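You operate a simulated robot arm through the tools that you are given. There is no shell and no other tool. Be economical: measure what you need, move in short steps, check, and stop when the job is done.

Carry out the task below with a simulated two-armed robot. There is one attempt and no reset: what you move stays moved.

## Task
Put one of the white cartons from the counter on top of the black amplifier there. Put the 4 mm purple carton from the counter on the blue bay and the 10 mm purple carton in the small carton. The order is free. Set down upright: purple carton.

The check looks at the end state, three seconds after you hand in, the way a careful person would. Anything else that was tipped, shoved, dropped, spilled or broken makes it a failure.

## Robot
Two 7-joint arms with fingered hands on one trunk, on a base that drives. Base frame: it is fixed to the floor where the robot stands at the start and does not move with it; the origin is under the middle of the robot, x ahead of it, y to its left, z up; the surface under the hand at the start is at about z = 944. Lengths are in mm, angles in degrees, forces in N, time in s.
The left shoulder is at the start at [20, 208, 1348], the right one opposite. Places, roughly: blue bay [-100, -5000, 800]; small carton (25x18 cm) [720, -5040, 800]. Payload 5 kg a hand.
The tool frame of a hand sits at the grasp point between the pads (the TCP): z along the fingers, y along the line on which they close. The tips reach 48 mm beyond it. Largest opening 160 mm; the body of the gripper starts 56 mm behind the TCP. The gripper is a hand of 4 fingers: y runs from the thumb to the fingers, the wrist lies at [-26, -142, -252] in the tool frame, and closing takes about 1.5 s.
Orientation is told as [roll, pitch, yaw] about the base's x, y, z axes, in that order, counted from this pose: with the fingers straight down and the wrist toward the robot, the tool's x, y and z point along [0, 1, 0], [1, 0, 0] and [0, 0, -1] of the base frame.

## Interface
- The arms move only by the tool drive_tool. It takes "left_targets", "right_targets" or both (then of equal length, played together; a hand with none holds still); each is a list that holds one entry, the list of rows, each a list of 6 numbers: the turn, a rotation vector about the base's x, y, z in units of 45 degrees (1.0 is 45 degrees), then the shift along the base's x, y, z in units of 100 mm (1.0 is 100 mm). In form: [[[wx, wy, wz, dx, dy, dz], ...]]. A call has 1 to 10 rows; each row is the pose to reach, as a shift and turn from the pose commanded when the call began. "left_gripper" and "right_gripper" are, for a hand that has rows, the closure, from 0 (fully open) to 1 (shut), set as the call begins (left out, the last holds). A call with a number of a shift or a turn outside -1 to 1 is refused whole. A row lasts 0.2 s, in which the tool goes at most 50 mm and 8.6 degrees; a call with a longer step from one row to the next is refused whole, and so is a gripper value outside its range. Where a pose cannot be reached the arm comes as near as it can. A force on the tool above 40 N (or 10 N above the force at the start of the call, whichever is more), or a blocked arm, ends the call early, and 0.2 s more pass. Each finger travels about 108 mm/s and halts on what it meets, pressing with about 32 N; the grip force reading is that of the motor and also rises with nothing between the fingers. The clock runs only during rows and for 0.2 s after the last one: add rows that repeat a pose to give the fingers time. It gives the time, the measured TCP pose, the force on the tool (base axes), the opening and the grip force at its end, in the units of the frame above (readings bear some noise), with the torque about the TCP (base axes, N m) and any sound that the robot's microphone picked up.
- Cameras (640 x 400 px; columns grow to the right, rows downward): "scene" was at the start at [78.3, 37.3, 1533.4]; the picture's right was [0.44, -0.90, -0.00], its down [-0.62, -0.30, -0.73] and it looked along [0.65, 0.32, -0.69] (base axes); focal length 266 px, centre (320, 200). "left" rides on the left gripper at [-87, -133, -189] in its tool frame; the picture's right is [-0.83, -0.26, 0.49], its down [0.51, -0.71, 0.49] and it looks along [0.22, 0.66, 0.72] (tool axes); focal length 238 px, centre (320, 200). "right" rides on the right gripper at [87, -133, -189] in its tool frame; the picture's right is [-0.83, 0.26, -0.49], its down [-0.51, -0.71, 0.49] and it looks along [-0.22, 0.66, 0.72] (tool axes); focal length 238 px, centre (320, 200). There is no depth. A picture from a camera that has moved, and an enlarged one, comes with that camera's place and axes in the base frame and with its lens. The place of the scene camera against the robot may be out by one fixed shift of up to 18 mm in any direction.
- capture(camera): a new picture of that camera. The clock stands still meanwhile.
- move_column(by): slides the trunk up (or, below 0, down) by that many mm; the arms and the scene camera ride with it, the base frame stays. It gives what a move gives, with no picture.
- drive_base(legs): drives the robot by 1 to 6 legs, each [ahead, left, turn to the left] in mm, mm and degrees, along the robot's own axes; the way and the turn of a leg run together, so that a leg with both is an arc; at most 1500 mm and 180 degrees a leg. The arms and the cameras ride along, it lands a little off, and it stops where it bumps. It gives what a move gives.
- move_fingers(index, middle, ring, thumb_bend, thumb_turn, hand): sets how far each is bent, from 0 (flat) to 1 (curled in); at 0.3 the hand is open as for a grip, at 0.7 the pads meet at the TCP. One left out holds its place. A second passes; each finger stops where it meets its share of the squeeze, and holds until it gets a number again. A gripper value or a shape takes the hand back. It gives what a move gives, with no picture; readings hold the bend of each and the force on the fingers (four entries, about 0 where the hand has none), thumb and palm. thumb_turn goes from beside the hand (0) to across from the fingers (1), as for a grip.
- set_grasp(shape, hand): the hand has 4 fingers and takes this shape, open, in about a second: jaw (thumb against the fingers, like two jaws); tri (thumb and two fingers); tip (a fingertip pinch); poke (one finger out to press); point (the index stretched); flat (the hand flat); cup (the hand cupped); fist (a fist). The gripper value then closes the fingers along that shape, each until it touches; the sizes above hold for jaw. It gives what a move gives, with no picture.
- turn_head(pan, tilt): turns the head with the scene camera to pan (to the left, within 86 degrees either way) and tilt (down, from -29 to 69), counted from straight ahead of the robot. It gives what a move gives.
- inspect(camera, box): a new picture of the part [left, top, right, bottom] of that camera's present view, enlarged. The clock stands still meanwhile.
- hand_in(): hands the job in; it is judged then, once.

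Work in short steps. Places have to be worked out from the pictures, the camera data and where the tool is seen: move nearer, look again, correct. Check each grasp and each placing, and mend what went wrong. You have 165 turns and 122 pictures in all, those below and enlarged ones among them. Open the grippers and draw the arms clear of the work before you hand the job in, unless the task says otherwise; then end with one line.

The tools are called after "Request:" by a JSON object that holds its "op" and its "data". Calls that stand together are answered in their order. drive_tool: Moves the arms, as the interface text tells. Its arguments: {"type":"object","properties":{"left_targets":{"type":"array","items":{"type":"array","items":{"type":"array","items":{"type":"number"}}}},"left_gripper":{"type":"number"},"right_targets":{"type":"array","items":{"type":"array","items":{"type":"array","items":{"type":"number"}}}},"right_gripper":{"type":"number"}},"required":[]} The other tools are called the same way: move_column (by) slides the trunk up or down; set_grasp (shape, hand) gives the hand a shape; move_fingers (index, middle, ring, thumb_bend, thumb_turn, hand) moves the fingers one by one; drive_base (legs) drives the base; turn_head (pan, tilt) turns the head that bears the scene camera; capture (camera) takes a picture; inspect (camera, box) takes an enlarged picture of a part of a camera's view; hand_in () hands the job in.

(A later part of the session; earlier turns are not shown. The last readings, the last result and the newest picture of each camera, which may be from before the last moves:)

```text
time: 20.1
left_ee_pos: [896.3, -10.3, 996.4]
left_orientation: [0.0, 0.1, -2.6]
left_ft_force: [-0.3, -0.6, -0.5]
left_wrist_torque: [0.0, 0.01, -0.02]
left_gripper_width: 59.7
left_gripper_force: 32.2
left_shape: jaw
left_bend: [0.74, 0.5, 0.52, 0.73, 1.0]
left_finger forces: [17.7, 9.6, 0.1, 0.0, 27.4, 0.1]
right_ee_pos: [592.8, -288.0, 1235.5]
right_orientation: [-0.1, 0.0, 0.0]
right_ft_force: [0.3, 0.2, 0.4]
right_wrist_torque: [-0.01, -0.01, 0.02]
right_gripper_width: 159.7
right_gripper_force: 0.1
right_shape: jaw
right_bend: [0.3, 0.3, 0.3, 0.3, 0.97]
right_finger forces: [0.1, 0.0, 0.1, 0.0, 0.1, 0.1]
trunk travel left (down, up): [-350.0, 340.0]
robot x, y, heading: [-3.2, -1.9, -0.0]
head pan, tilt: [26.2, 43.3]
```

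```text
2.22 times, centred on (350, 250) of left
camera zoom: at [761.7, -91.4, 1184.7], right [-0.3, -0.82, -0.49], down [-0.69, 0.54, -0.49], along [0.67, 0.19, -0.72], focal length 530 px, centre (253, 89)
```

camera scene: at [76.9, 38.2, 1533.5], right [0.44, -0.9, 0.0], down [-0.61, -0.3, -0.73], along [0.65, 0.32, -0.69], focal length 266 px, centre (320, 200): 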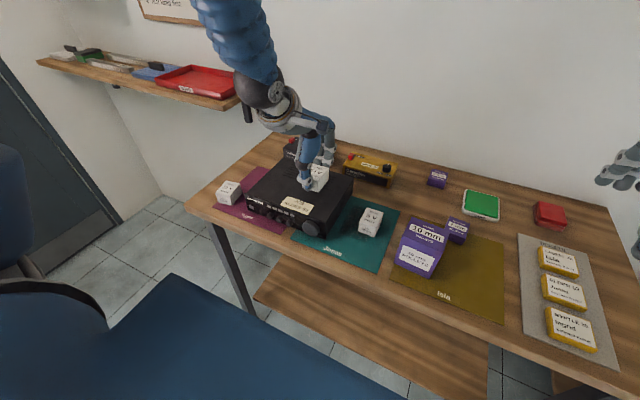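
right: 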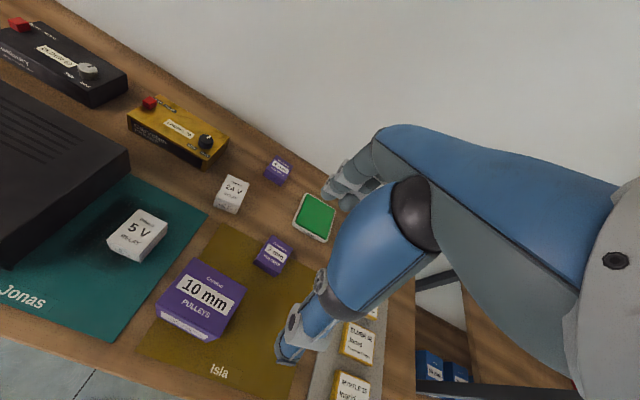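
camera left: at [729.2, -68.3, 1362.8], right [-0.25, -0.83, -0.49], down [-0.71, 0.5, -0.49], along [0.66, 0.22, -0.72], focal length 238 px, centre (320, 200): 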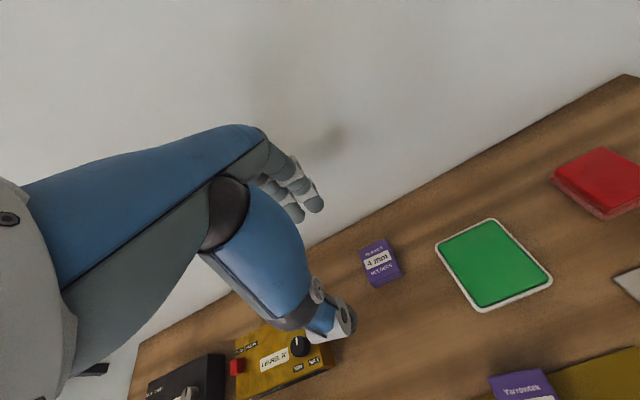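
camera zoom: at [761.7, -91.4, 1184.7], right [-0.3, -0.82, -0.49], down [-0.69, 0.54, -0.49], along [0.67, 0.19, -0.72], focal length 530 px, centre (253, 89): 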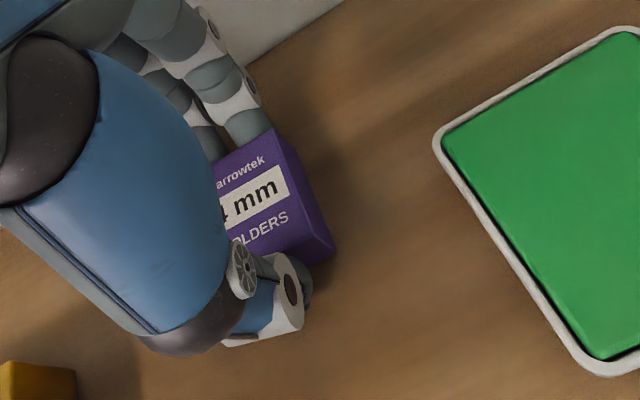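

Gripped. Lift and bring the left hand back toward a carrying place, away from the 10 mm carton.

Request:
{"op": "drive_tool", "data": {"left_targets": [[[0, 0, 0, 0, 0, 0.1], [0, 0, 0, 0, 0, 0.4], [0, 0, 0, 0, 0, 0.8], [0, 0, 0, 0, 0, 1]]]}}

Request:
{"op": "drive_tool", "data": {"left_targets": [[[0, 0, 0, -0.2, 0.2, 0.3], [0, 0, 0, -0.45, 0.45, 0.6], [0, 0, 0, -0.7, 0.7, 0.9], [0, 0, 0, -1, 1, 1]]]}}

Request:
{"op": "drive_tool", "data": {"left_targets": [[[0, 0, 0, -0.3, 0.3, 0], [0, 0, 0, -0.65, 0.65, 0], [0, 0, 0, -1, 1, 0]]]}}

Request:
{"op": "drive_tool", "data": {"left_targets": [[[0, 0, 0, -0.3, 0.3, 0], [0, 0, 0, -0.65, 0.65, 0], [0, 0, 0, -1, 1, 0]]], "right_targets": [[[0, 0, 0, 0, 0.33, 0], [0, 0, 0, 0, 0.66, 0], [0, 0, 0, 0, 1, 0]]]}}

Request:
{"op": "drive_tool", "data": {"right_targets": [[[0, 0, 0, 0, 0.33, 0], [0, 0, 0, 0, 0.66, 0], [0, 0, 0, 0, 1, 0]]]}}

Request:
{"op": "capture", "data": {"camera": "scene"}}

Request:
{"op": "capture", "data": {"camera": "right"}}

```text
time: 21.1
left_ee_pos: [899.2, -8.7, 1096.4]
left_orientation: [0.0, 0.0, -2.6]
left_ft_force: [-0.5, 0.2, -1.7]
left_wrist_torque: [-0.02, -0.04, 0.01]
left_gripper_width: 59.5
left_gripper_force: 32.2
left_shape: jaw
left_bend: [0.74, 0.5, 0.52, 0.73, 1.0]
left_finger forces: [17.7, 9.8, 0.0, 0.1, 27.5, 0.0]
right_ee_pos: [592.8, -287.5, 1234.4]
right_orientation: [-0.1, 0.0, 0.0]
right_ft_force: [0.5, -0.3, -1.1]
right_wrist_torque: [0.01, -0.03, 0.03]
right_gripper_width: 159.7
right_gripper_force: 0.0
right_shape: jaw
right_bend: [0.3, 0.3, 0.3, 0.3, 0.97]
right_finger forces: [0.0, 0.0, 0.1, 0.0, 0.0, 0.0]
trunk travel left (down, up): [-350.0, 340.0]
robot x, y, heading: [-0.4, 1.0, -0.1]
head pan, tilt: [26.2, 43.3]
```

```text
time: 22.1
left_ee_pos: [795.8, 90.5, 1198.9]
left_orientation: [-0.1, -0.1, -2.7]
left_ft_force: [-1.1, -0.1, 0.4]
left_wrist_torque: [-0.03, -0.08, 0.03]
left_gripper_width: 59.5
left_gripper_force: 32.2
left_shape: jaw
left_bend: [0.74, 0.5, 0.52, 0.73, 1.0]
left_finger forces: [17.6, 9.8, 0.1, 0.1, 27.5, 0.1]
right_ee_pos: [591.5, -286.2, 1237.2]
right_orientation: [-0.1, -0.2, 0.0]
right_ft_force: [-1.1, 0.7, 1.1]
right_wrist_torque: [-0.1, -0.06, -0.03]
right_gripper_width: 159.4
right_gripper_force: 0.1
right_shape: jaw
right_bend: [0.3, 0.3, 0.3, 0.3, 0.97]
right_finger forces: [0.0, 0.1, 0.1, 0.1, 0.1, 0.0]
trunk travel left (down, up): [-350.0, 340.0]
robot x, y, heading: [0.6, 2.4, -0.1]
head pan, tilt: [26.2, 43.3]
```

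```text
time: 22.9
left_ee_pos: [693.2, 189.5, 1199.4]
left_orientation: [0.0, -0.1, -2.7]
left_ft_force: [-0.4, 0.2, -0.2]
left_wrist_torque: [-0.01, -0.04, -0.02]
left_gripper_width: 59.5
left_gripper_force: 32.6
left_shape: jaw
left_bend: [0.74, 0.5, 0.52, 0.73, 1.0]
left_finger forces: [17.4, 10.0, 0.0, 0.1, 27.4, 0.0]
right_ee_pos: [590.5, -287.1, 1236.2]
right_orientation: [-0.1, -0.2, 0.0]
right_ft_force: [-0.8, 0.7, 1.7]
right_wrist_torque: [-0.09, -0.06, -0.03]
right_gripper_width: 159.8
right_gripper_force: 0.0
right_shape: jaw
right_bend: [0.3, 0.3, 0.3, 0.3, 0.97]
right_finger forces: [0.1, 0.0, 0.0, 0.0, 0.0, 0.0]
trunk travel left (down, up): [-350.0, 340.0]
robot x, y, heading: [-0.4, -3.4, 0.0]
head pan, tilt: [26.2, 43.3]
```

```text
time: 23.7
left_ee_pos: [596.3, 289.1, 1198.0]
left_orientation: [-0.2, 0.0, -2.6]
left_ft_force: [-0.2, 1.1, -0.6]
left_wrist_torque: [-0.16, -0.07, 0.01]
left_gripper_width: 59.4
left_gripper_force: 31.3
left_shape: jaw
left_bend: [0.74, 0.5, 0.52, 0.73, 1.0]
left_finger forces: [17.5, 9.9, 0.1, 0.0, 27.4, 0.0]
right_ee_pos: [589.8, -184.4, 1236.5]
right_orientation: [-0.1, 0.0, 0.0]
right_ft_force: [-0.4, 1.8, 0.9]
right_wrist_torque: [-0.22, 0.02, -0.05]
right_gripper_width: 159.5
right_gripper_force: 0.1
right_shape: jaw
right_bend: [0.3, 0.3, 0.3, 0.3, 0.97]
right_finger forces: [0.1, 0.0, 0.0, 0.0, 0.1, 0.0]
trunk travel left (down, up): [-350.0, 340.0]
robot x, y, heading: [-0.2, -1.6, 0.1]
head pan, tilt: [26.2, 43.3]
```

```text
time: 24.5
left_ee_pos: [598.3, 287.0, 1196.8]
left_orientation: [-0.2, 0.0, -2.6]
left_ft_force: [0.1, 0.4, -1.3]
left_wrist_torque: [-0.03, 0.04, -0.06]
left_gripper_width: 59.4
left_gripper_force: 32.0
left_shape: jaw
left_bend: [0.74, 0.5, 0.52, 0.73, 1.0]
left_finger forces: [17.5, 9.8, 0.0, 0.0, 27.3, 0.0]
right_ee_pos: [592.9, -85.3, 1234.0]
right_orientation: [-0.2, 0.0, 0.0]
right_ft_force: [0.0, 0.3, 0.5]
right_wrist_torque: [-0.04, 0.06, -0.03]
right_gripper_width: 160.0
right_gripper_force: 0.0
right_shape: jaw
right_bend: [0.3, 0.3, 0.3, 0.3, 0.97]
right_finger forces: [0.0, 0.1, 0.0, 0.0, 0.0, 0.0]
trunk travel left (down, up): [-350.0, 340.0]
robot x, y, heading: [-3.1, 1.8, 0.0]
head pan, tilt: [26.2, 43.3]
```

```text
92 pictures are left
camera scene: at [78.9, 38.4, 1533.3], right [0.44, -0.9, 0.0], down [-0.62, -0.3, -0.73], along [0.65, 0.32, -0.69], focal length 266 px, centre (320, 200)
```

scene: 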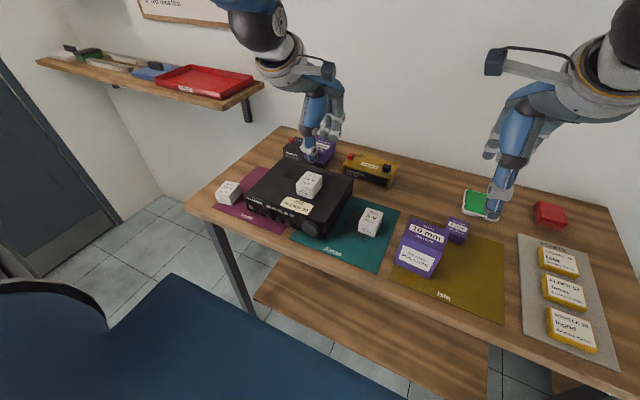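

```text
91 pictures are left
camera right: at [461.2, 0.5, 1423.2], right [0.26, -0.83, 0.49], down [-0.71, -0.51, -0.49], along [0.66, -0.22, -0.72], focal length 238 px, centre (320, 200)
```

right: 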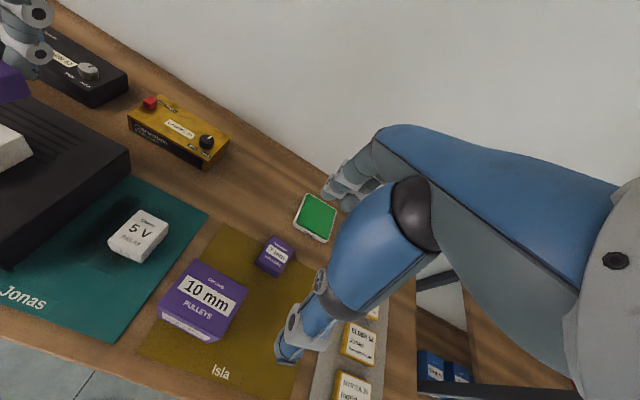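

10 mm carton estimated at centre (545, -8), about 85×90×97 tall. Move the right hand above it with a moderate opening.

Request:
{"op": "drive_tool", "data": {"right_targets": [[[0, 0, 0, -0.15, 0.25, -0.2], [0, 0, 0, -0.3, 0.5, -0.5], [0, 0, 0, -0.48, 0.77, -0.8], [0, 0, 0, -0.48, 0.77, -1.0], [0, 0, 0, -0.48, 0.77, -1.0]]], "right_gripper": 0.15}}

Request:
{"op": "capture", "data": {"camera": "right"}}

Request:
{"op": "inspect", "data": {"camera": "scene", "box": [360, 130, 540, 300]}}

```text
time: 25.7
left_ee_pos: [596.2, 286.0, 1197.5]
left_orientation: [0.1, 0.0, -2.7]
left_ft_force: [-1.4, -0.5, -0.6]
left_wrist_torque: [-0.04, -0.02, 0.02]
left_gripper_width: 59.6
left_gripper_force: 32.4
left_shape: jaw
left_bend: [0.74, 0.5, 0.52, 0.73, 1.0]
left_finger forces: [17.5, 9.9, 0.1, 0.0, 27.3, 0.1]
right_ee_pos: [544.3, -8.4, 1134.9]
right_orientation: [0.0, 0.0, 0.0]
right_ft_force: [-0.3, 0.1, 0.8]
right_wrist_torque: [-0.04, -0.05, -0.04]
right_gripper_width: 136.1
right_gripper_force: 0.0
right_shape: jaw
right_bend: [0.26, 0.33, 0.31, 0.45, 0.98]
right_finger forces: [0.0, 0.0, 0.1, 0.0, 0.0, 0.0]
trunk travel left (down, up): [-350.0, 340.0]
robot x, y, heading: [3.7, -3.2, -0.1]
head pan, tilt: [26.2, 43.3]
```

```text
90 pictures are left
camera right: at [410.8, 77.3, 1323.5], right [0.26, -0.83, 0.49], down [-0.71, -0.51, -0.49], along [0.66, -0.22, -0.72], focal length 238 px, centre (320, 200)
```

right: 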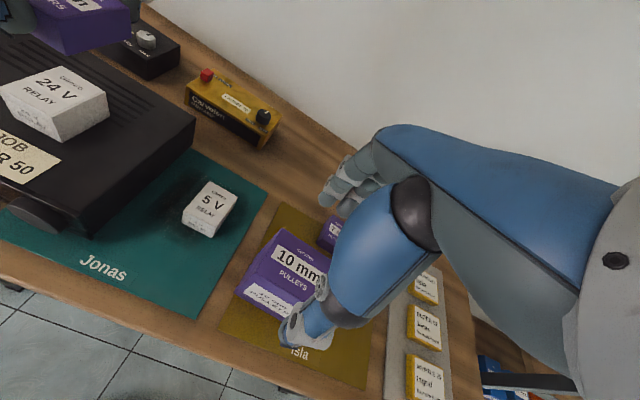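

```text
2.35 times, centred on (450, 215) of scene
camera zoom: at [77.5, 37.5, 1533.4], right [0.44, -0.9, 0.0], down [-0.62, -0.3, -0.73], along [0.65, 0.32, -0.69], focal length 627 px, centre (14, 165)
```

zoom: 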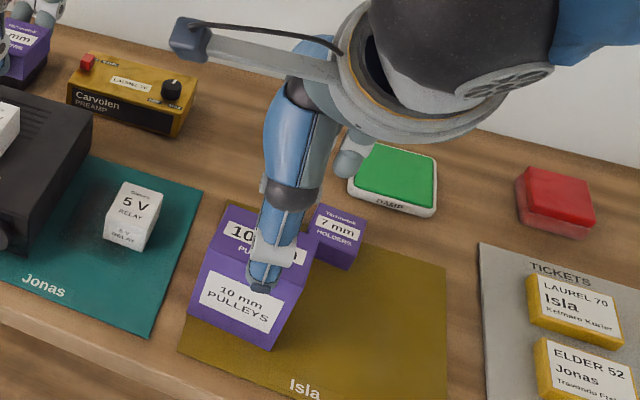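

Enlarge to refine the 10 mm carton's position.

Request:
{"op": "inspect", "data": {"camera": "right", "box": [210, 160, 390, 350]}}

```text
2.11 times, centred on (300, 255) of right
camera zoom: at [410.8, 77.3, 1323.5], right [0.26, -0.83, 0.49], down [-0.71, -0.51, -0.49], along [0.66, -0.22, -0.72], focal length 502 px, centre (362, 84)
```

zoom: 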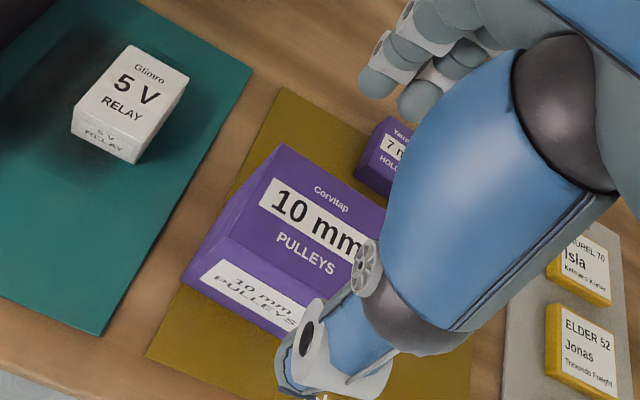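

Carton centre (548, -11), 77×86, top 1040, yaw ≈ -4°. Descend around it.

Request:
{"op": "drive_tool", "data": {"right_targets": [[[0, 0, -0.09, 0.04, -0.03, -0.2], [0, 0, -0.09, 0.04, -0.03, -0.5], [0, 0, -0.09, 0.04, -0.03, -0.8], [0, 0, -0.09, 0.04, -0.03, -0.8]]]}}

Request:
{"op": "capture", "data": {"camera": "right"}}

Request:
{"op": "inspect", "data": {"camera": "scene", "box": [360, 130, 540, 300]}}

```text
time: 26.7
left_ee_pos: [597.1, 285.7, 1197.9]
left_orientation: [0.0, 0.0, -2.6]
left_ft_force: [-0.7, -0.4, 0.7]
left_wrist_torque: [0.05, -0.04, -0.01]
left_gripper_width: 59.6
left_gripper_force: 31.5
left_shape: jaw
left_bend: [0.74, 0.5, 0.52, 0.73, 1.0]
left_finger forces: [17.5, 9.9, 0.0, 0.0, 27.5, 0.0]
right_ee_pos: [549.8, -13.1, 1055.2]
right_orientation: [0.0, 0.0, -4.1]
right_ft_force: [0.6, -0.6, 0.5]
right_wrist_torque: [0.03, -0.06, -0.03]
right_gripper_width: 136.1
right_gripper_force: 0.0
right_shape: jaw
right_bend: [0.26, 0.33, 0.31, 0.45, 0.98]
right_finger forces: [0.1, 0.1, 0.0, 0.0, 0.0, 0.0]
trunk travel left (down, up): [-350.0, 340.0]
robot x, y, heading: [1.6, -1.9, -0.2]
head pan, tilt: [26.2, 43.3]
```

```text
87 pictures are left
camera right: at [422.9, 82.9, 1244.2], right [0.2, -0.85, 0.49], down [-0.74, -0.46, -0.49], along [0.64, -0.26, -0.72], focal length 238 px, centre (320, 200)
```

right: 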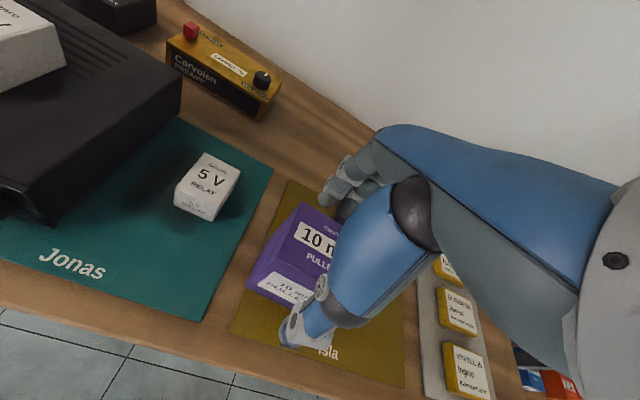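

```text
2.35 times, centred on (450, 215) of scene
camera zoom: at [77.4, 37.1, 1533.5], right [0.44, -0.9, 0.0], down [-0.62, -0.3, -0.73], along [0.65, 0.32, -0.69], focal length 627 px, centre (14, 165)
```

zoom: 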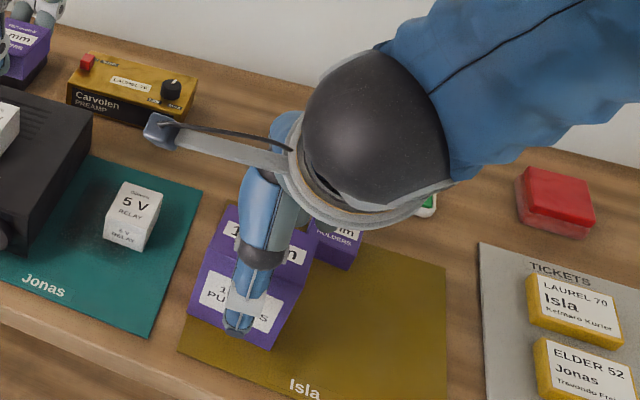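

Clear on both sides. Descend to TCP ≈1012 and close.

Request:
{"op": "drive_tool", "data": {"right_targets": [[[0, 0, 0, -0.02, 0.02, -0.2], [0, 0, 0, -0.02, 0.02, -0.43], [0, 0, 0, -0.02, 0.02, -0.43]]]}}

Request:
{"op": "drive_tool", "data": {"right_targets": [[[0, 0, 0, 0, 0, 0], [0, 0, 0, 0, 0, 0], [0, 0, 0, 0, 0, 0], [0, 0, 0, 0, 0, 0], [0, 0, 0, 0, 0, 0], [0, 0, 0, 0, 0, 0], [0, 0, 0, 0, 0, 0]]], "right_gripper": 1}}

Request:
{"op": "capture", "data": {"camera": "right"}}

```text
time: 27.5
left_ee_pos: [597.1, 285.9, 1197.4]
left_orientation: [-0.1, 0.0, -2.7]
left_ft_force: [0.4, 0.4, -0.8]
left_wrist_torque: [-0.02, -0.02, 0.03]
left_gripper_width: 59.6
left_gripper_force: 32.6
left_shape: jaw
left_bend: [0.74, 0.5, 0.52, 0.73, 1.0]
left_finger forces: [17.5, 10.0, 0.0, 0.0, 27.5, 0.0]
right_ee_pos: [545.9, -11.2, 1011.6]
right_orientation: [0.0, 0.0, -4.0]
right_ft_force: [-1.3, 0.1, -0.3]
right_wrist_torque: [-0.04, -0.03, 0.01]
right_gripper_width: 136.4
right_gripper_force: 0.1
right_shape: jaw
right_bend: [0.26, 0.33, 0.31, 0.45, 0.98]
right_finger forces: [0.0, 0.0, 0.0, 0.0, 0.1, 0.0]
trunk travel left (down, up): [-350.0, 340.0]
robot x, y, heading: [0.1, -4.5, 0.0]
head pan, tilt: [26.2, 43.3]
```

```text
time: 29.1
left_ee_pos: [598.2, 286.7, 1198.5]
left_orientation: [0.1, 0.0, -2.5]
left_ft_force: [0.6, -0.4, -0.5]
left_wrist_torque: [-0.02, 0.01, -0.02]
left_gripper_width: 59.6
left_gripper_force: 31.7
left_shape: jaw
left_bend: [0.74, 0.5, 0.52, 0.73, 1.0]
left_finger forces: [17.4, 10.0, 0.0, 0.0, 27.4, 0.1]
right_ee_pos: [546.5, -10.7, 1012.4]
right_orientation: [0.0, 0.0, -4.1]
right_ft_force: [-0.3, 0.3, -0.2]
right_wrist_torque: [-0.03, -0.01, 0.0]
right_gripper_width: 64.2
right_gripper_force: 32.0
right_shape: jaw
right_bend: [0.74, 0.53, 0.53, 0.71, 1.0]
right_finger forces: [16.3, 8.5, 3.4, 0.0, 28.8, 0.0]
trunk travel left (down, up): [-350.0, 340.0]
robot x, y, heading: [3.6, -1.6, 0.2]
head pan, tilt: [26.2, 43.3]
```

```text
85 pictures are left
camera right: at [420.9, 83.7, 1201.9], right [0.2, -0.85, 0.49], down [-0.74, -0.46, -0.49], along [0.64, -0.26, -0.72], focal length 238 px, centre (320, 200)
```

right: 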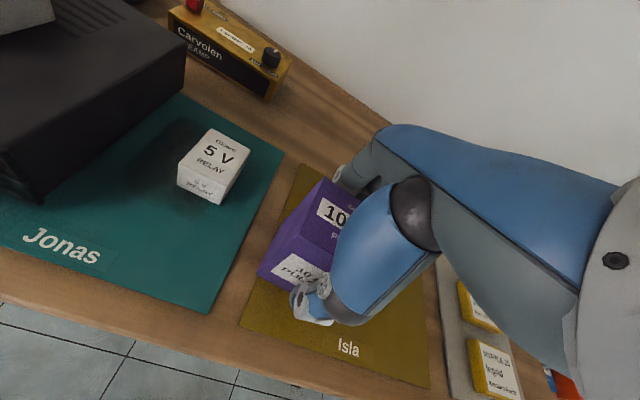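

Gripped; lift and check the load.

Request:
{"op": "drive_tool", "data": {"right_targets": [[[0, 0, 0, 0, 0, 0.1], [0, 0, 0, 0, 0, 0.3], [0, 0, 0, 0, 0, 0.6], [0, 0, 0, 0, 0, 1.0], [0, 0, 0, 0, 0, 1.0]]]}}

Request:
{"op": "capture", "data": {"camera": "right"}}

Request:
{"op": "drive_tool", "data": {"right_targets": [[[0, 0, 0, 0, 0, 0.4], [0, 0, 0, 0, 0, 0.8], [0, 0, 0, 0.1, -0.2, 1.0], [0, 0, 0, 0.2, -0.5, 1.0], [0, 0, 0, 0.2, -0.9, 1.0]]]}}

Request:
{"op": "turn_head", "data": {"pan": -60, "tilt": 25}}

Request:
{"op": "capture", "data": {"camera": "scene"}}

```text
time: 30.3
left_ee_pos: [598.3, 287.8, 1196.9]
left_orientation: [0.0, 0.1, -2.6]
left_ft_force: [0.5, 0.6, -0.6]
left_wrist_torque: [0.01, 0.09, -0.04]
left_gripper_width: 59.5
left_gripper_force: 32.0
left_shape: jaw
left_bend: [0.74, 0.5, 0.52, 0.73, 1.0]
left_finger forces: [17.5, 9.9, 0.0, 0.0, 27.4, 0.1]
right_ee_pos: [546.6, -10.4, 1112.4]
right_orientation: [0.0, 0.0, -3.9]
right_ft_force: [1.1, -0.5, -2.3]
right_wrist_torque: [0.01, 0.03, 0.0]
right_gripper_width: 64.2
right_gripper_force: 31.9
right_shape: jaw
right_bend: [0.74, 0.53, 0.53, 0.71, 1.0]
right_finger forces: [16.5, 8.7, 3.6, 0.0, 29.0, 0.1]
trunk travel left (down, up): [-350.0, 340.0]
robot x, y, heading: [-1.4, -0.2, 0.1]
head pan, tilt: [26.2, 43.3]
```

```text
84 pictures are left
camera right: at [422.2, 83.7, 1302.2], right [0.2, -0.85, 0.49], down [-0.74, -0.46, -0.49], along [0.64, -0.26, -0.72], focal length 238 px, centre (320, 200)
```

right: 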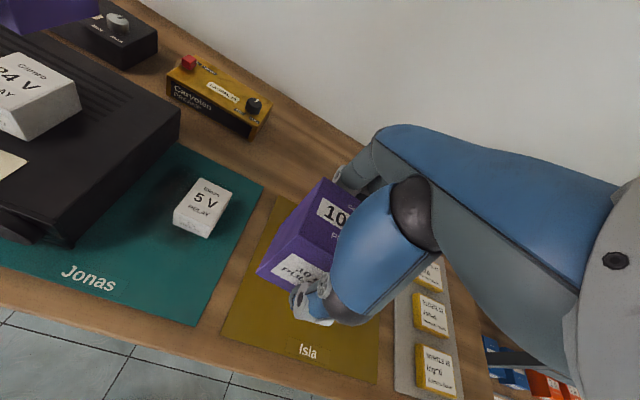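

```text
time: 31.5
left_ee_pos: [596.8, 284.9, 1197.2]
left_orientation: [0.1, 0.0, -2.5]
left_ft_force: [0.2, -1.8, -0.2]
left_wrist_torque: [0.14, -0.03, 0.02]
left_gripper_width: 59.5
left_gripper_force: 32.3
left_shape: jaw
left_bend: [0.74, 0.5, 0.52, 0.73, 1.0]
left_finger forces: [17.6, 9.9, 0.0, 0.0, 27.4, 0.0]
right_ee_pos: [565.0, -102.4, 1212.5]
right_orientation: [0.1, 0.1, -4.0]
right_ft_force: [-0.1, -1.0, -2.1]
right_wrist_torque: [0.19, -0.03, 0.04]
right_gripper_width: 64.5
right_gripper_force: 32.3
right_shape: jaw
right_bend: [0.74, 0.53, 0.53, 0.71, 1.0]
right_finger forces: [16.6, 8.4, 3.6, 0.0, 28.8, 0.1]
trunk travel left (down, up): [-350.0, 340.0]
robot x, y, heading: [-2.1, 4.8, -0.2]
head pan, tilt: [26.2, 43.3]
```

```text
time: 33.1
left_ee_pos: [596.5, 287.2, 1197.5]
left_orientation: [0.1, 0.0, -2.6]
left_ft_force: [0.8, 0.2, -0.2]
left_wrist_torque: [0.01, -0.03, -0.04]
left_gripper_width: 59.5
left_gripper_force: 32.1
left_shape: jaw
left_bend: [0.74, 0.5, 0.52, 0.73, 1.0]
left_finger forces: [17.4, 9.8, 0.0, 0.0, 27.4, 0.1]
right_ee_pos: [565.7, -100.1, 1212.5]
right_orientation: [0.0, 0.0, -4.1]
right_ft_force: [-0.2, -0.7, -1.4]
right_wrist_torque: [0.03, -0.04, 0.0]
right_gripper_width: 64.4
right_gripper_force: 32.1
right_shape: jaw
right_bend: [0.74, 0.53, 0.53, 0.71, 1.0]
right_finger forces: [16.5, 8.4, 3.6, 0.0, 28.8, 0.0]
trunk travel left (down, up): [-350.0, 340.0]
robot x, y, heading: [-0.3, -1.0, 0.3]
head pan, tilt: [-60.0, 25.0]
```

```text
83 pictures are left
camera scene: at [50.4, -78.9, 1561.5], right [-0.87, -0.5, 0.0], down [-0.21, 0.37, -0.91], along [0.45, -0.78, -0.42], focal length 266 px, centre (320, 200)
```

scene: 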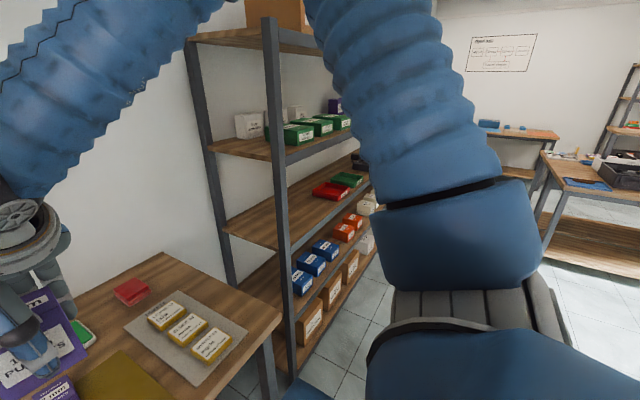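

Both held. Look further right and over the route before driving.

Request:
{"op": "turn_head", "data": {"pan": -86, "tilt": 20}}

Request:
{"op": "capture", "data": {"camera": "scene"}}

Request:
{"op": "turn_head", "data": {"pan": 80, "tilt": 30}}

Request:
{"op": "capture", "data": {"camera": "scene"}}

```text
time: 34.0
left_ee_pos: [596.9, 286.7, 1198.0]
left_orientation: [0.0, -0.1, -2.6]
left_ft_force: [0.5, -0.1, -0.2]
left_wrist_torque: [0.01, 0.03, -0.04]
left_gripper_width: 59.5
left_gripper_force: 31.7
left_shape: jaw
left_bend: [0.74, 0.5, 0.52, 0.73, 1.0]
left_finger forces: [17.5, 10.0, 0.1, 0.1, 27.4, 0.0]
right_ee_pos: [564.8, -99.9, 1212.6]
right_orientation: [0.0, 0.0, -4.0]
right_ft_force: [0.0, -0.5, -1.6]
right_wrist_torque: [-0.04, -0.02, 0.02]
right_gripper_width: 64.2
right_gripper_force: 32.4
right_shape: jaw
right_bend: [0.74, 0.53, 0.53, 0.71, 1.0]
right_finger forces: [16.6, 8.4, 3.6, 0.0, 28.8, 0.1]
trunk travel left (down, up): [-350.0, 340.0]
robot x, y, heading: [-4.0, -0.5, -0.1]
head pan, tilt: [-85.9, 20.0]
```

```text
82 pictures are left
camera scene: at [11.0, -92.1, 1569.6], right [-1.0, -0.07, 0.0], down [-0.03, 0.34, -0.94], along [0.07, -0.94, -0.34], focal length 266 px, centre (320, 200)
```

scene: 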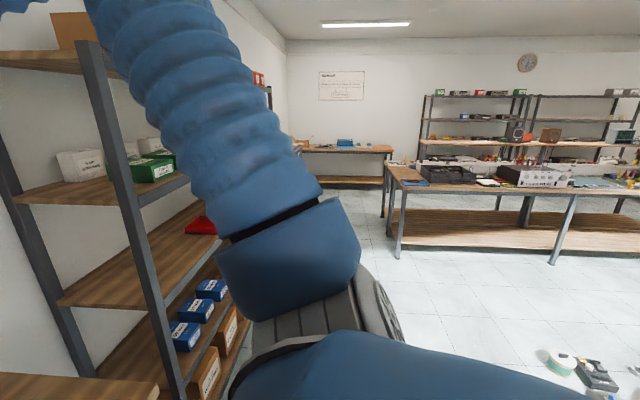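

```text
time: 36.5
left_ee_pos: [597.1, 286.0, 1197.9]
left_orientation: [0.0, 0.1, -2.7]
left_ft_force: [0.0, -0.5, -0.6]
left_wrist_torque: [0.02, 0.0, -0.03]
left_gripper_width: 59.6
left_gripper_force: 32.4
left_shape: jaw
left_bend: [0.74, 0.5, 0.52, 0.73, 1.0]
left_finger forces: [17.4, 9.9, 0.0, 0.0, 27.5, 0.0]
right_ee_pos: [564.8, -100.1, 1213.6]
right_orientation: [0.0, 0.0, -4.0]
right_ft_force: [-0.1, 0.6, -2.0]
right_wrist_torque: [-0.02, 0.01, 0.0]
right_gripper_width: 64.2
right_gripper_force: 31.6
right_shape: jaw
right_bend: [0.74, 0.53, 0.53, 0.71, 1.0]
right_finger forces: [16.4, 8.4, 3.6, 0.1, 28.8, 0.1]
trunk travel left (down, up): [-350.0, 340.0]
robot x, y, heading: [-1.4, 2.5, 0.1]
head pan, tilt: [80.0, 30.0]
```

```text
81 pictures are left
camera scene: at [19.9, 89.9, 1553.6], right [0.98, -0.17, 0.0], down [-0.09, -0.49, -0.87], along [0.15, 0.85, -0.5], focal length 266 px, centre (320, 200)
```

scene: 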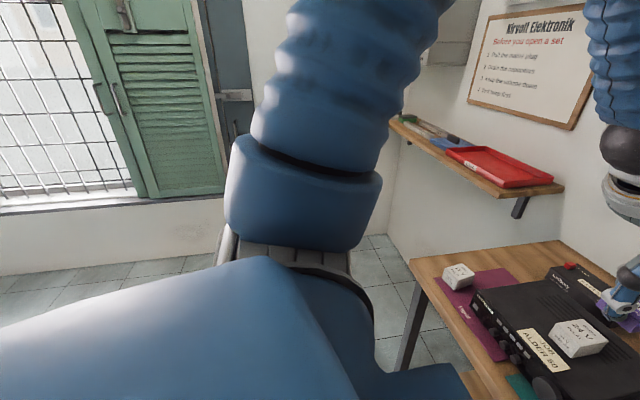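

Route: back away, turn right, then go down the aisle (x≈0) between shelf (x>680) and middle bench (x<-600). Back off and turn first.

Request:
{"op": "drive_base", "data": {"legs": [[-350, 0, 0], [0, 0, -90]]}}

Request:
{"op": "turn_head", "data": {"pan": 0, "tilt": 20}}

Request:
{"op": "capture", "data": {"camera": "scene"}}

Request:
{"op": "turn_head", "data": {"pan": -50, "tilt": 35}}

Request:
{"op": "capture", "data": {"camera": "scene"}}

```text
time: 42.6
left_ee_pos: [-56.8, -594.1, 1197.0]
left_orientation: [0.0, -0.1, -92.1]
left_ft_force: [0.0, 1.0, -0.9]
left_wrist_torque: [0.0, 0.02, -0.01]
left_gripper_width: 59.3
left_gripper_force: 31.5
left_shape: jaw
left_bend: [0.74, 0.5, 0.52, 0.73, 1.0]
left_finger forces: [17.3, 9.7, 0.0, 0.0, 26.9, 0.1]
right_ee_pos: [-445.5, -564.9, 1212.8]
right_orientation: [0.0, 0.1, -93.5]
right_ft_force: [-0.4, -0.4, -2.2]
right_wrist_torque: [0.01, -0.01, 0.0]
right_gripper_width: 63.8
right_gripper_force: 31.9
right_shape: jaw
right_bend: [0.74, 0.53, 0.53, 0.71, 1.0]
right_finger forces: [16.4, 8.3, 3.6, 0.1, 28.4, 0.0]
trunk travel left (down, up): [-350.0, 340.0]
robot x, y, heading: [-349.8, 0.9, -89.4]
head pan, tilt: [80.0, 30.0]
```

```text
time: 44.1
left_ee_pos: [-58.0, -594.2, 1197.3]
left_orientation: [0.0, -0.1, -92.0]
left_ft_force: [-0.3, -0.6, -0.2]
left_wrist_torque: [-0.01, 0.0, 0.01]
left_gripper_width: 58.9
left_gripper_force: 31.9
left_shape: jaw
left_bend: [0.74, 0.5, 0.52, 0.73, 1.0]
left_finger forces: [17.3, 9.6, 0.0, 0.0, 26.8, 0.0]
right_ee_pos: [-444.3, -565.8, 1212.6]
right_orientation: [0.0, 0.0, -93.6]
right_ft_force: [-0.3, -0.6, -1.6]
right_wrist_torque: [-0.02, 0.02, 0.01]
right_gripper_width: 63.9
right_gripper_force: 31.5
right_shape: jaw
right_bend: [0.74, 0.53, 0.53, 0.71, 1.0]
right_finger forces: [16.3, 8.3, 3.6, 0.0, 28.5, 0.0]
trunk travel left (down, up): [-350.0, 340.0]
robot x, y, heading: [-349.4, 3.0, -89.5]
head pan, tilt: [0.0, 20.0]
```

```text
80 pictures are left
camera scene: at [-354.7, -102.5, 1569.6], right [-1.0, -0.01, 0.0], down [0.0, 0.34, -0.94], along [0.01, -0.94, -0.34], focal length 266 px, centre (320, 200)
```

scene: 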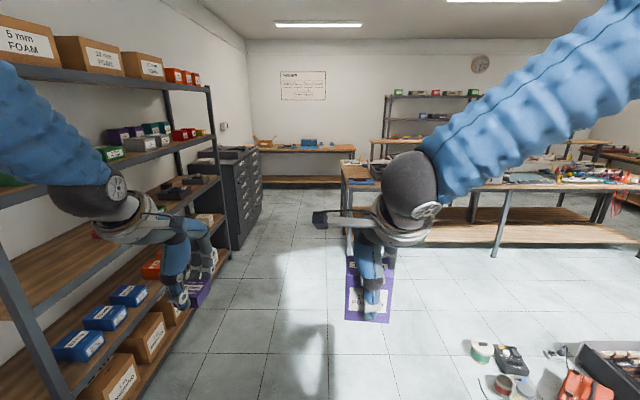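

```text
time: 45.3
left_ee_pos: [-58.6, -593.3, 1197.1]
left_orientation: [-0.1, 0.0, -92.0]
left_ft_force: [0.1, -0.6, 0.2]
left_wrist_torque: [-0.01, 0.02, 0.05]
left_gripper_width: 59.3
left_gripper_force: 32.0
left_shape: jaw
left_bend: [0.74, 0.5, 0.52, 0.73, 1.0]
left_finger forces: [17.3, 9.6, 0.0, 0.0, 26.9, 0.0]
right_ee_pos: [-445.3, -565.5, 1213.1]
right_orientation: [0.1, 0.0, -93.5]
right_ft_force: [0.1, 0.7, -2.0]
right_wrist_torque: [-0.02, 0.03, -0.02]
right_gripper_width: 63.8
right_gripper_force: 32.0
right_shape: jaw
right_bend: [0.74, 0.53, 0.53, 0.71, 1.0]
right_finger forces: [16.3, 8.4, 3.6, 0.0, 28.4, 0.1]
trunk travel left (down, up): [-350.0, 340.0]
robot x, y, heading: [-352.6, 2.5, -89.3]
head pan, tilt: [-50.0, 35.0]
```

```text
79 pictures are left
camera scene: at [-422.5, -66.7, 1545.8], right [-0.65, 0.76, 0.0], down [0.44, 0.37, -0.82], along [-0.62, -0.53, -0.57], focal length 266 px, centre (320, 200)
```

scene: 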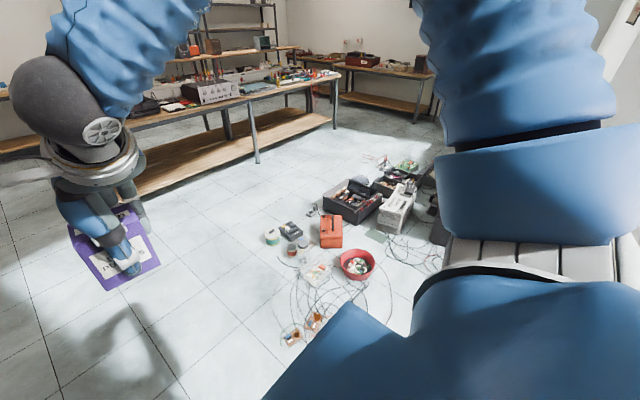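

Corridor is x from about -630 to 610. Sidestep to x≈-10 while advancing, then go on to y≈-3300.

Request:
{"op": "drive_base", "data": {"legs": [[700, 340, -0.6], [1300, 0, 0]]}}

Request:
{"op": "turn_head", "data": {"pan": 0, "tilt": 22}}

Request:
{"op": "capture", "data": {"camera": "scene"}}

```text
time: 55.5
left_ee_pos: [258.6, -2579.4, 1197.2]
left_orientation: [-0.2, 0.0, -93.1]
left_ft_force: [0.4, 0.1, -0.4]
left_wrist_torque: [0.03, 0.01, -0.03]
left_gripper_width: 59.2
left_gripper_force: 32.2
left_shape: jaw
left_bend: [0.74, 0.5, 0.52, 0.73, 1.0]
left_finger forces: [17.3, 9.6, 0.0, 0.0, 27.0, 0.0]
right_ee_pos: [-128.2, -2543.8, 1212.0]
right_orientation: [-0.1, 0.0, -94.4]
right_ft_force: [-0.6, 0.1, -1.6]
right_wrist_torque: [0.0, 0.0, 0.01]
right_gripper_width: 63.6
right_gripper_force: 31.8
right_shape: jaw
right_bend: [0.74, 0.53, 0.53, 0.71, 1.0]
right_finger forces: [16.3, 8.3, 3.8, 0.0, 28.5, 0.1]
trunk travel left (down, up): [-350.0, 340.0]
robot x, y, heading: [-25.0, -1977.7, -90.3]
head pan, tilt: [-50.0, 35.0]
```

```text
time: 56.7
left_ee_pos: [258.5, -2579.8, 1197.4]
left_orientation: [0.0, -0.1, -93.0]
left_ft_force: [0.6, -0.7, 0.1]
left_wrist_torque: [0.01, -0.01, -0.01]
left_gripper_width: 59.2
left_gripper_force: 32.3
left_shape: jaw
left_bend: [0.74, 0.5, 0.52, 0.73, 1.0]
left_finger forces: [17.2, 9.7, 0.0, 0.1, 26.9, 0.0]
right_ee_pos: [-126.9, -2543.8, 1213.1]
right_orientation: [0.1, 0.0, -94.5]
right_ft_force: [1.0, 1.5, -1.4]
right_wrist_torque: [0.0, 0.01, 0.03]
right_gripper_width: 63.9
right_gripper_force: 31.7
right_shape: jaw
right_bend: [0.74, 0.53, 0.53, 0.71, 1.0]
right_finger forces: [16.4, 8.3, 3.6, 0.0, 28.5, 0.1]
trunk travel left (down, up): [-350.0, 340.0]
robot x, y, heading: [-26.7, -1981.1, -90.3]
head pan, tilt: [0.0, 22.0]
```

```text
78 pictures are left
camera scene: at [-31.2, -2082.7, 1566.3], right [-1.0, 0.01, 0.0], down [0.0, 0.38, -0.93], along [-0.01, -0.93, -0.38], focal length 266 px, centre (320, 200)
```

scene: 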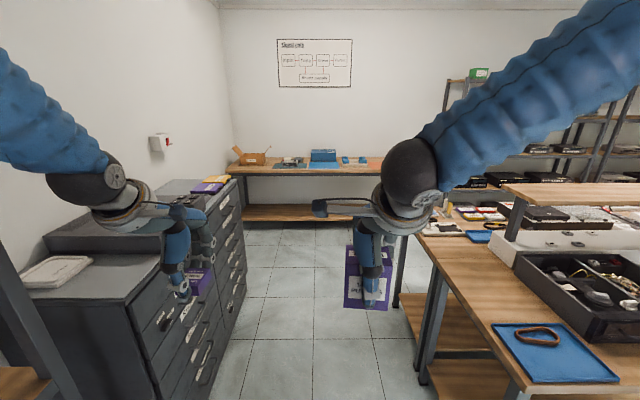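

Request:
{"op": "inspect", "data": {"camera": "scene", "box": [210, 120, 400, 240]}}

```text
3.33 times, centred on (305, 180) of scene
camera zoom: at [-31.2, -2082.7, 1566.3], right [-1.0, 0.01, 0.0], down [0.0, 0.38, -0.93], along [-0.01, -0.93, -0.38], focal length 888 px, centre (370, 267)
```

zoom: 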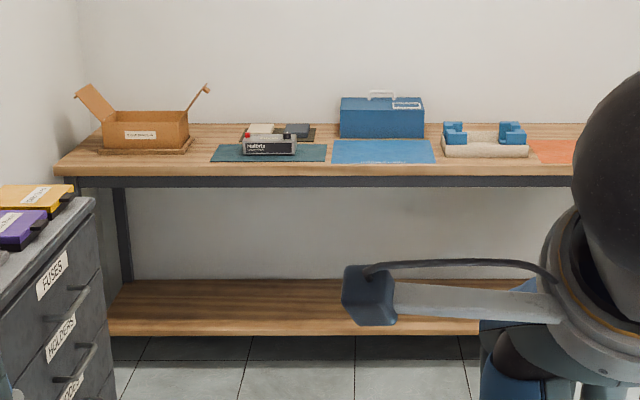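

The blue bay is the blue mat at about (-100, -4990); the open carton with raised flaps is at (700, -5040). Continue down the aisle.

Request:
{"op": "drive_base", "data": {"legs": [[900, 75, 0.3], [900, 0, 0]]}}

Request:
{"op": "capture", "data": {"camera": "scene"}}

```text
time: 65.7
left_ee_pos: [324.1, -4373.4, 1198.0]
left_orientation: [0.0, 0.0, -92.7]
left_ft_force: [-1.3, -1.2, -0.6]
left_wrist_torque: [0.01, 0.02, -0.01]
left_gripper_width: 59.0
left_gripper_force: 31.8
left_shape: jaw
left_bend: [0.74, 0.5, 0.52, 0.73, 1.0]
left_finger forces: [17.2, 9.6, 0.1, 0.0, 26.9, 0.0]
right_ee_pos: [-62.2, -4339.5, 1212.2]
right_orientation: [0.0, 0.0, -94.1]
right_ft_force: [0.2, -0.4, -2.8]
right_wrist_torque: [-0.02, 0.03, 0.0]
right_gripper_width: 63.8
right_gripper_force: 32.0
right_shape: jaw
right_bend: [0.74, 0.53, 0.53, 0.71, 1.0]
right_finger forces: [16.4, 8.3, 3.8, 0.0, 28.5, 0.1]
trunk travel left (down, up): [-350.0, 340.0]
robot x, y, heading: [39.2, -3775.0, -90.3]
head pan, tilt: [0.0, 22.0]
```

```text
76 pictures are left
camera scene: at [32.5, -3878.1, 1566.3], right [-1.0, 0.0, 0.0], down [0.0, 0.38, -0.93], along [0.0, -0.93, -0.38], focal length 266 px, centre (320, 200)
```

scene: 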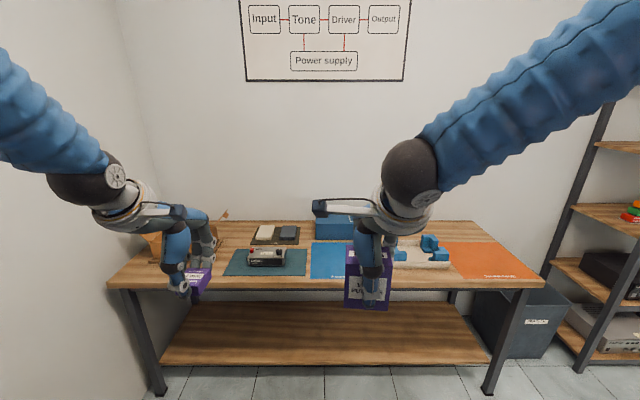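

Advance to stand in front of the bay, then lower the trunk 140 mm and look down.

Request:
{"op": "drive_base", "data": {"legs": [[490, -200, 0.3]]}}

Request:
{"op": "move_column", "data": {"by": -140}}

Request:
{"op": "turn_head", "data": {"pan": 5, "tilt": 42}}

Request:
{"op": "capture", "data": {"camera": "scene"}}

Request:
{"op": "capture", "data": {"camera": "left"}}

```text
time: 68.8
left_ee_pos: [124.5, -4860.0, 1197.3]
left_orientation: [0.0, 0.0, -92.6]
left_ft_force: [-0.4, 0.2, -0.7]
left_wrist_torque: [0.04, -0.01, 0.01]
left_gripper_width: 59.3
left_gripper_force: 31.8
left_shape: jaw
left_bend: [0.74, 0.5, 0.52, 0.73, 1.0]
left_finger forces: [17.3, 9.6, 0.0, 0.1, 26.8, 0.0]
right_ee_pos: [-263.8, -4828.6, 1212.7]
right_orientation: [0.1, 0.1, -94.0]
right_ft_force: [-0.3, -0.2, -2.1]
right_wrist_torque: [0.01, 0.01, 0.06]
right_gripper_width: 63.7
right_gripper_force: 32.2
right_shape: jaw
right_bend: [0.74, 0.53, 0.53, 0.71, 1.0]
right_finger forces: [16.3, 8.5, 3.8, 0.0, 28.5, 0.0]
trunk travel left (down, up): [-350.0, 340.0]
robot x, y, heading: [-161.3, -4263.9, -89.8]
head pan, tilt: [0.0, 22.0]
```

```text
time: 70.5
left_ee_pos: [125.0, -4858.4, 1057.7]
left_orientation: [0.0, 0.0, -92.5]
left_ft_force: [-0.3, 0.5, 0.3]
left_wrist_torque: [0.02, 0.0, -0.01]
left_gripper_width: 59.1
left_gripper_force: 32.0
left_shape: jaw
left_bend: [0.74, 0.5, 0.52, 0.73, 1.0]
left_finger forces: [17.3, 9.5, 0.1, 0.1, 26.9, 0.0]
right_ee_pos: [-262.4, -4828.2, 1073.3]
right_orientation: [0.0, 0.0, -94.0]
right_ft_force: [0.2, 0.0, -2.3]
right_wrist_torque: [-0.06, 0.01, -0.03]
right_gripper_width: 63.8
right_gripper_force: 31.9
right_shape: jaw
right_bend: [0.74, 0.53, 0.53, 0.71, 1.0]
right_finger forces: [16.3, 8.3, 3.8, 0.1, 28.6, 0.0]
trunk travel left (down, up): [-210.0, 480.0]
robot x, y, heading: [-161.2, -4264.1, -90.0]
head pan, tilt: [0.0, 22.0]
```

```text
time: 71.3
left_ee_pos: [122.8, -4860.0, 1058.0]
left_orientation: [0.0, 0.0, -92.6]
left_ft_force: [-0.6, -0.8, -0.7]
left_wrist_torque: [0.02, -0.02, 0.0]
left_gripper_width: 59.1
left_gripper_force: 32.7
left_shape: jaw
left_bend: [0.74, 0.5, 0.52, 0.73, 1.0]
left_finger forces: [17.3, 9.6, 0.0, 0.0, 26.9, 0.0]
right_ee_pos: [-263.4, -4828.3, 1072.0]
right_orientation: [0.0, 0.0, -94.0]
right_ft_force: [0.0, 0.0, -2.4]
right_wrist_torque: [-0.04, 0.05, 0.0]
right_gripper_width: 63.7
right_gripper_force: 31.8
right_shape: jaw
right_bend: [0.74, 0.53, 0.53, 0.71, 1.0]
right_finger forces: [16.3, 8.4, 3.9, 0.0, 28.6, 0.0]
trunk travel left (down, up): [-210.0, 480.0]
robot x, y, heading: [-165.3, -4258.4, -89.7]
head pan, tilt: [5.0, 42.0]
```

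```text
75 pictures are left
camera scene: at [-162.0, -4355.9, 1395.3], right [-1.0, -0.09, 0.0], down [-0.06, 0.67, -0.74], along [0.07, -0.74, -0.67], focal length 266 px, centre (320, 200)
```

scene: 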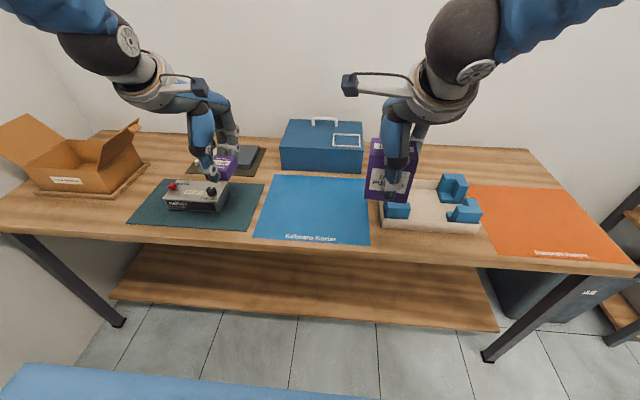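

```text
74 pictures are left
camera left: at [44.9, -4723.1, 1246.0], right [-0.82, 0.3, -0.49], down [0.54, 0.69, -0.49], along [0.19, -0.66, -0.72], focal length 238 px, centre (320, 200)
```

left: 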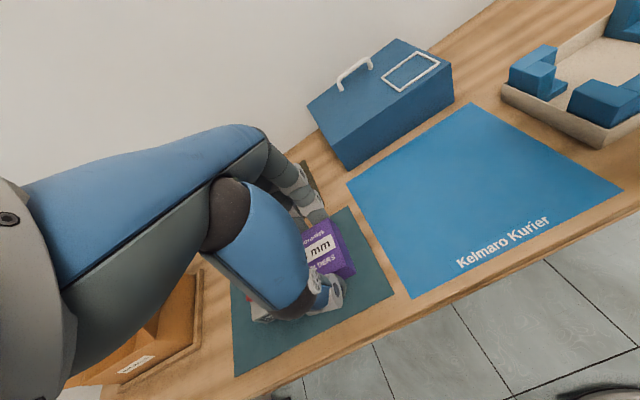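

Mat centre ≈ (-82, -4980), surface ~800. Move left hand over there, with the right hand shifted away.

Request:
{"op": "drive_tool", "data": {"left_targets": [[[0, 0, 0, -0.3, 0, 0], [0, 0, 0, -0.65, -0.2, 0], [0, 0, 0, -1, -0.4, 0]]], "right_targets": [[[0, 0, 0, -0.3, 0, 0.1], [0, 0, 0, -0.65, 0, 0.2], [0, 0, 0, -1, 0, 0.3]]]}}

Request:
{"op": "drive_tool", "data": {"left_targets": [[[0, 0, 0, -0.3, -0.25, 0], [0, 0, 0.05, -0.65, -0.5, -0.2], [0, 0, 0.05, -1, -0.85, -0.4], [0, 0, 0.05, -1, -0.85, -0.8]]], "right_targets": [[[0, 0, 0, -0.3, 0, 0], [0, 0, 0, -0.6, 0, 0], [0, 0, 0, -0.6, 0, 0], [0, 0, 0, -0.6, 0, 0]]]}}

Request:
{"op": "capture", "data": {"camera": "scene"}}

Request:
{"op": "capture", "data": {"camera": "left"}}

```text
time: 72.1
left_ee_pos: [22.3, -4898.1, 1057.1]
left_orientation: [0.2, 0.0, -92.5]
left_ft_force: [-1.7, 0.1, -0.3]
left_wrist_torque: [-0.01, -0.22, 0.07]
left_gripper_width: 59.2
left_gripper_force: 32.0
left_shape: jaw
left_bend: [0.74, 0.5, 0.52, 0.73, 1.0]
left_finger forces: [17.4, 9.9, 0.1, 0.0, 27.1, 0.0]
right_ee_pos: [-365.5, -4829.4, 1100.8]
right_orientation: [0.1, 0.2, -93.9]
right_ft_force: [-2.1, 0.7, -2.2]
right_wrist_torque: [-0.04, -0.24, 0.02]
right_gripper_width: 63.7
right_gripper_force: 31.9
right_shape: jaw
right_bend: [0.74, 0.53, 0.53, 0.71, 1.0]
right_finger forces: [16.3, 8.3, 3.8, 0.1, 28.5, 0.0]
trunk travel left (down, up): [-210.0, 480.0]
robot x, y, heading: [-161.1, -4261.9, -90.1]
head pan, tilt: [5.0, 42.0]
```

```text
refused: row 3 steps farther than a row can; nothing moved
```

```text
73 pictures are left
camera scene: at [-165.5, -4355.6, 1395.2], right [-1.0, -0.09, 0.0], down [-0.06, 0.67, -0.74], along [0.07, -0.74, -0.67], focal length 266 px, centre (320, 200)
```

scene: 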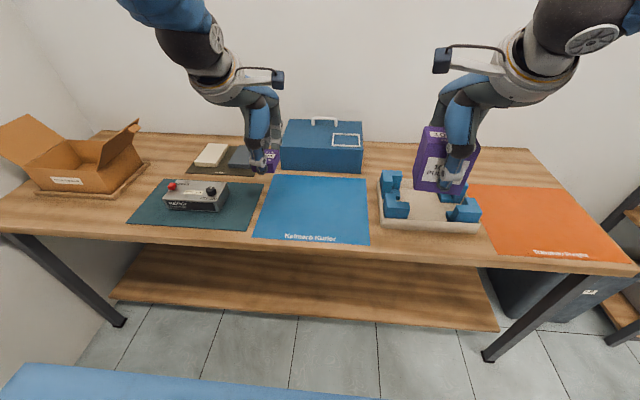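

```text
72 pictures are left
camera left: at [-57.9, -4761.5, 1246.1], right [-0.82, 0.3, -0.49], down [0.54, 0.69, -0.49], along [0.19, -0.66, -0.72], focal length 238 px, centre (320, 200)
```

left: 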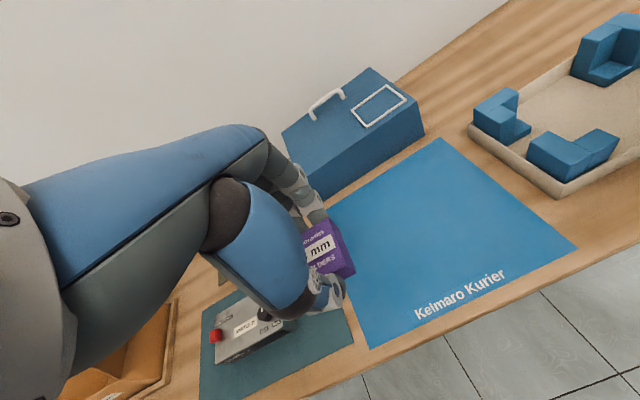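

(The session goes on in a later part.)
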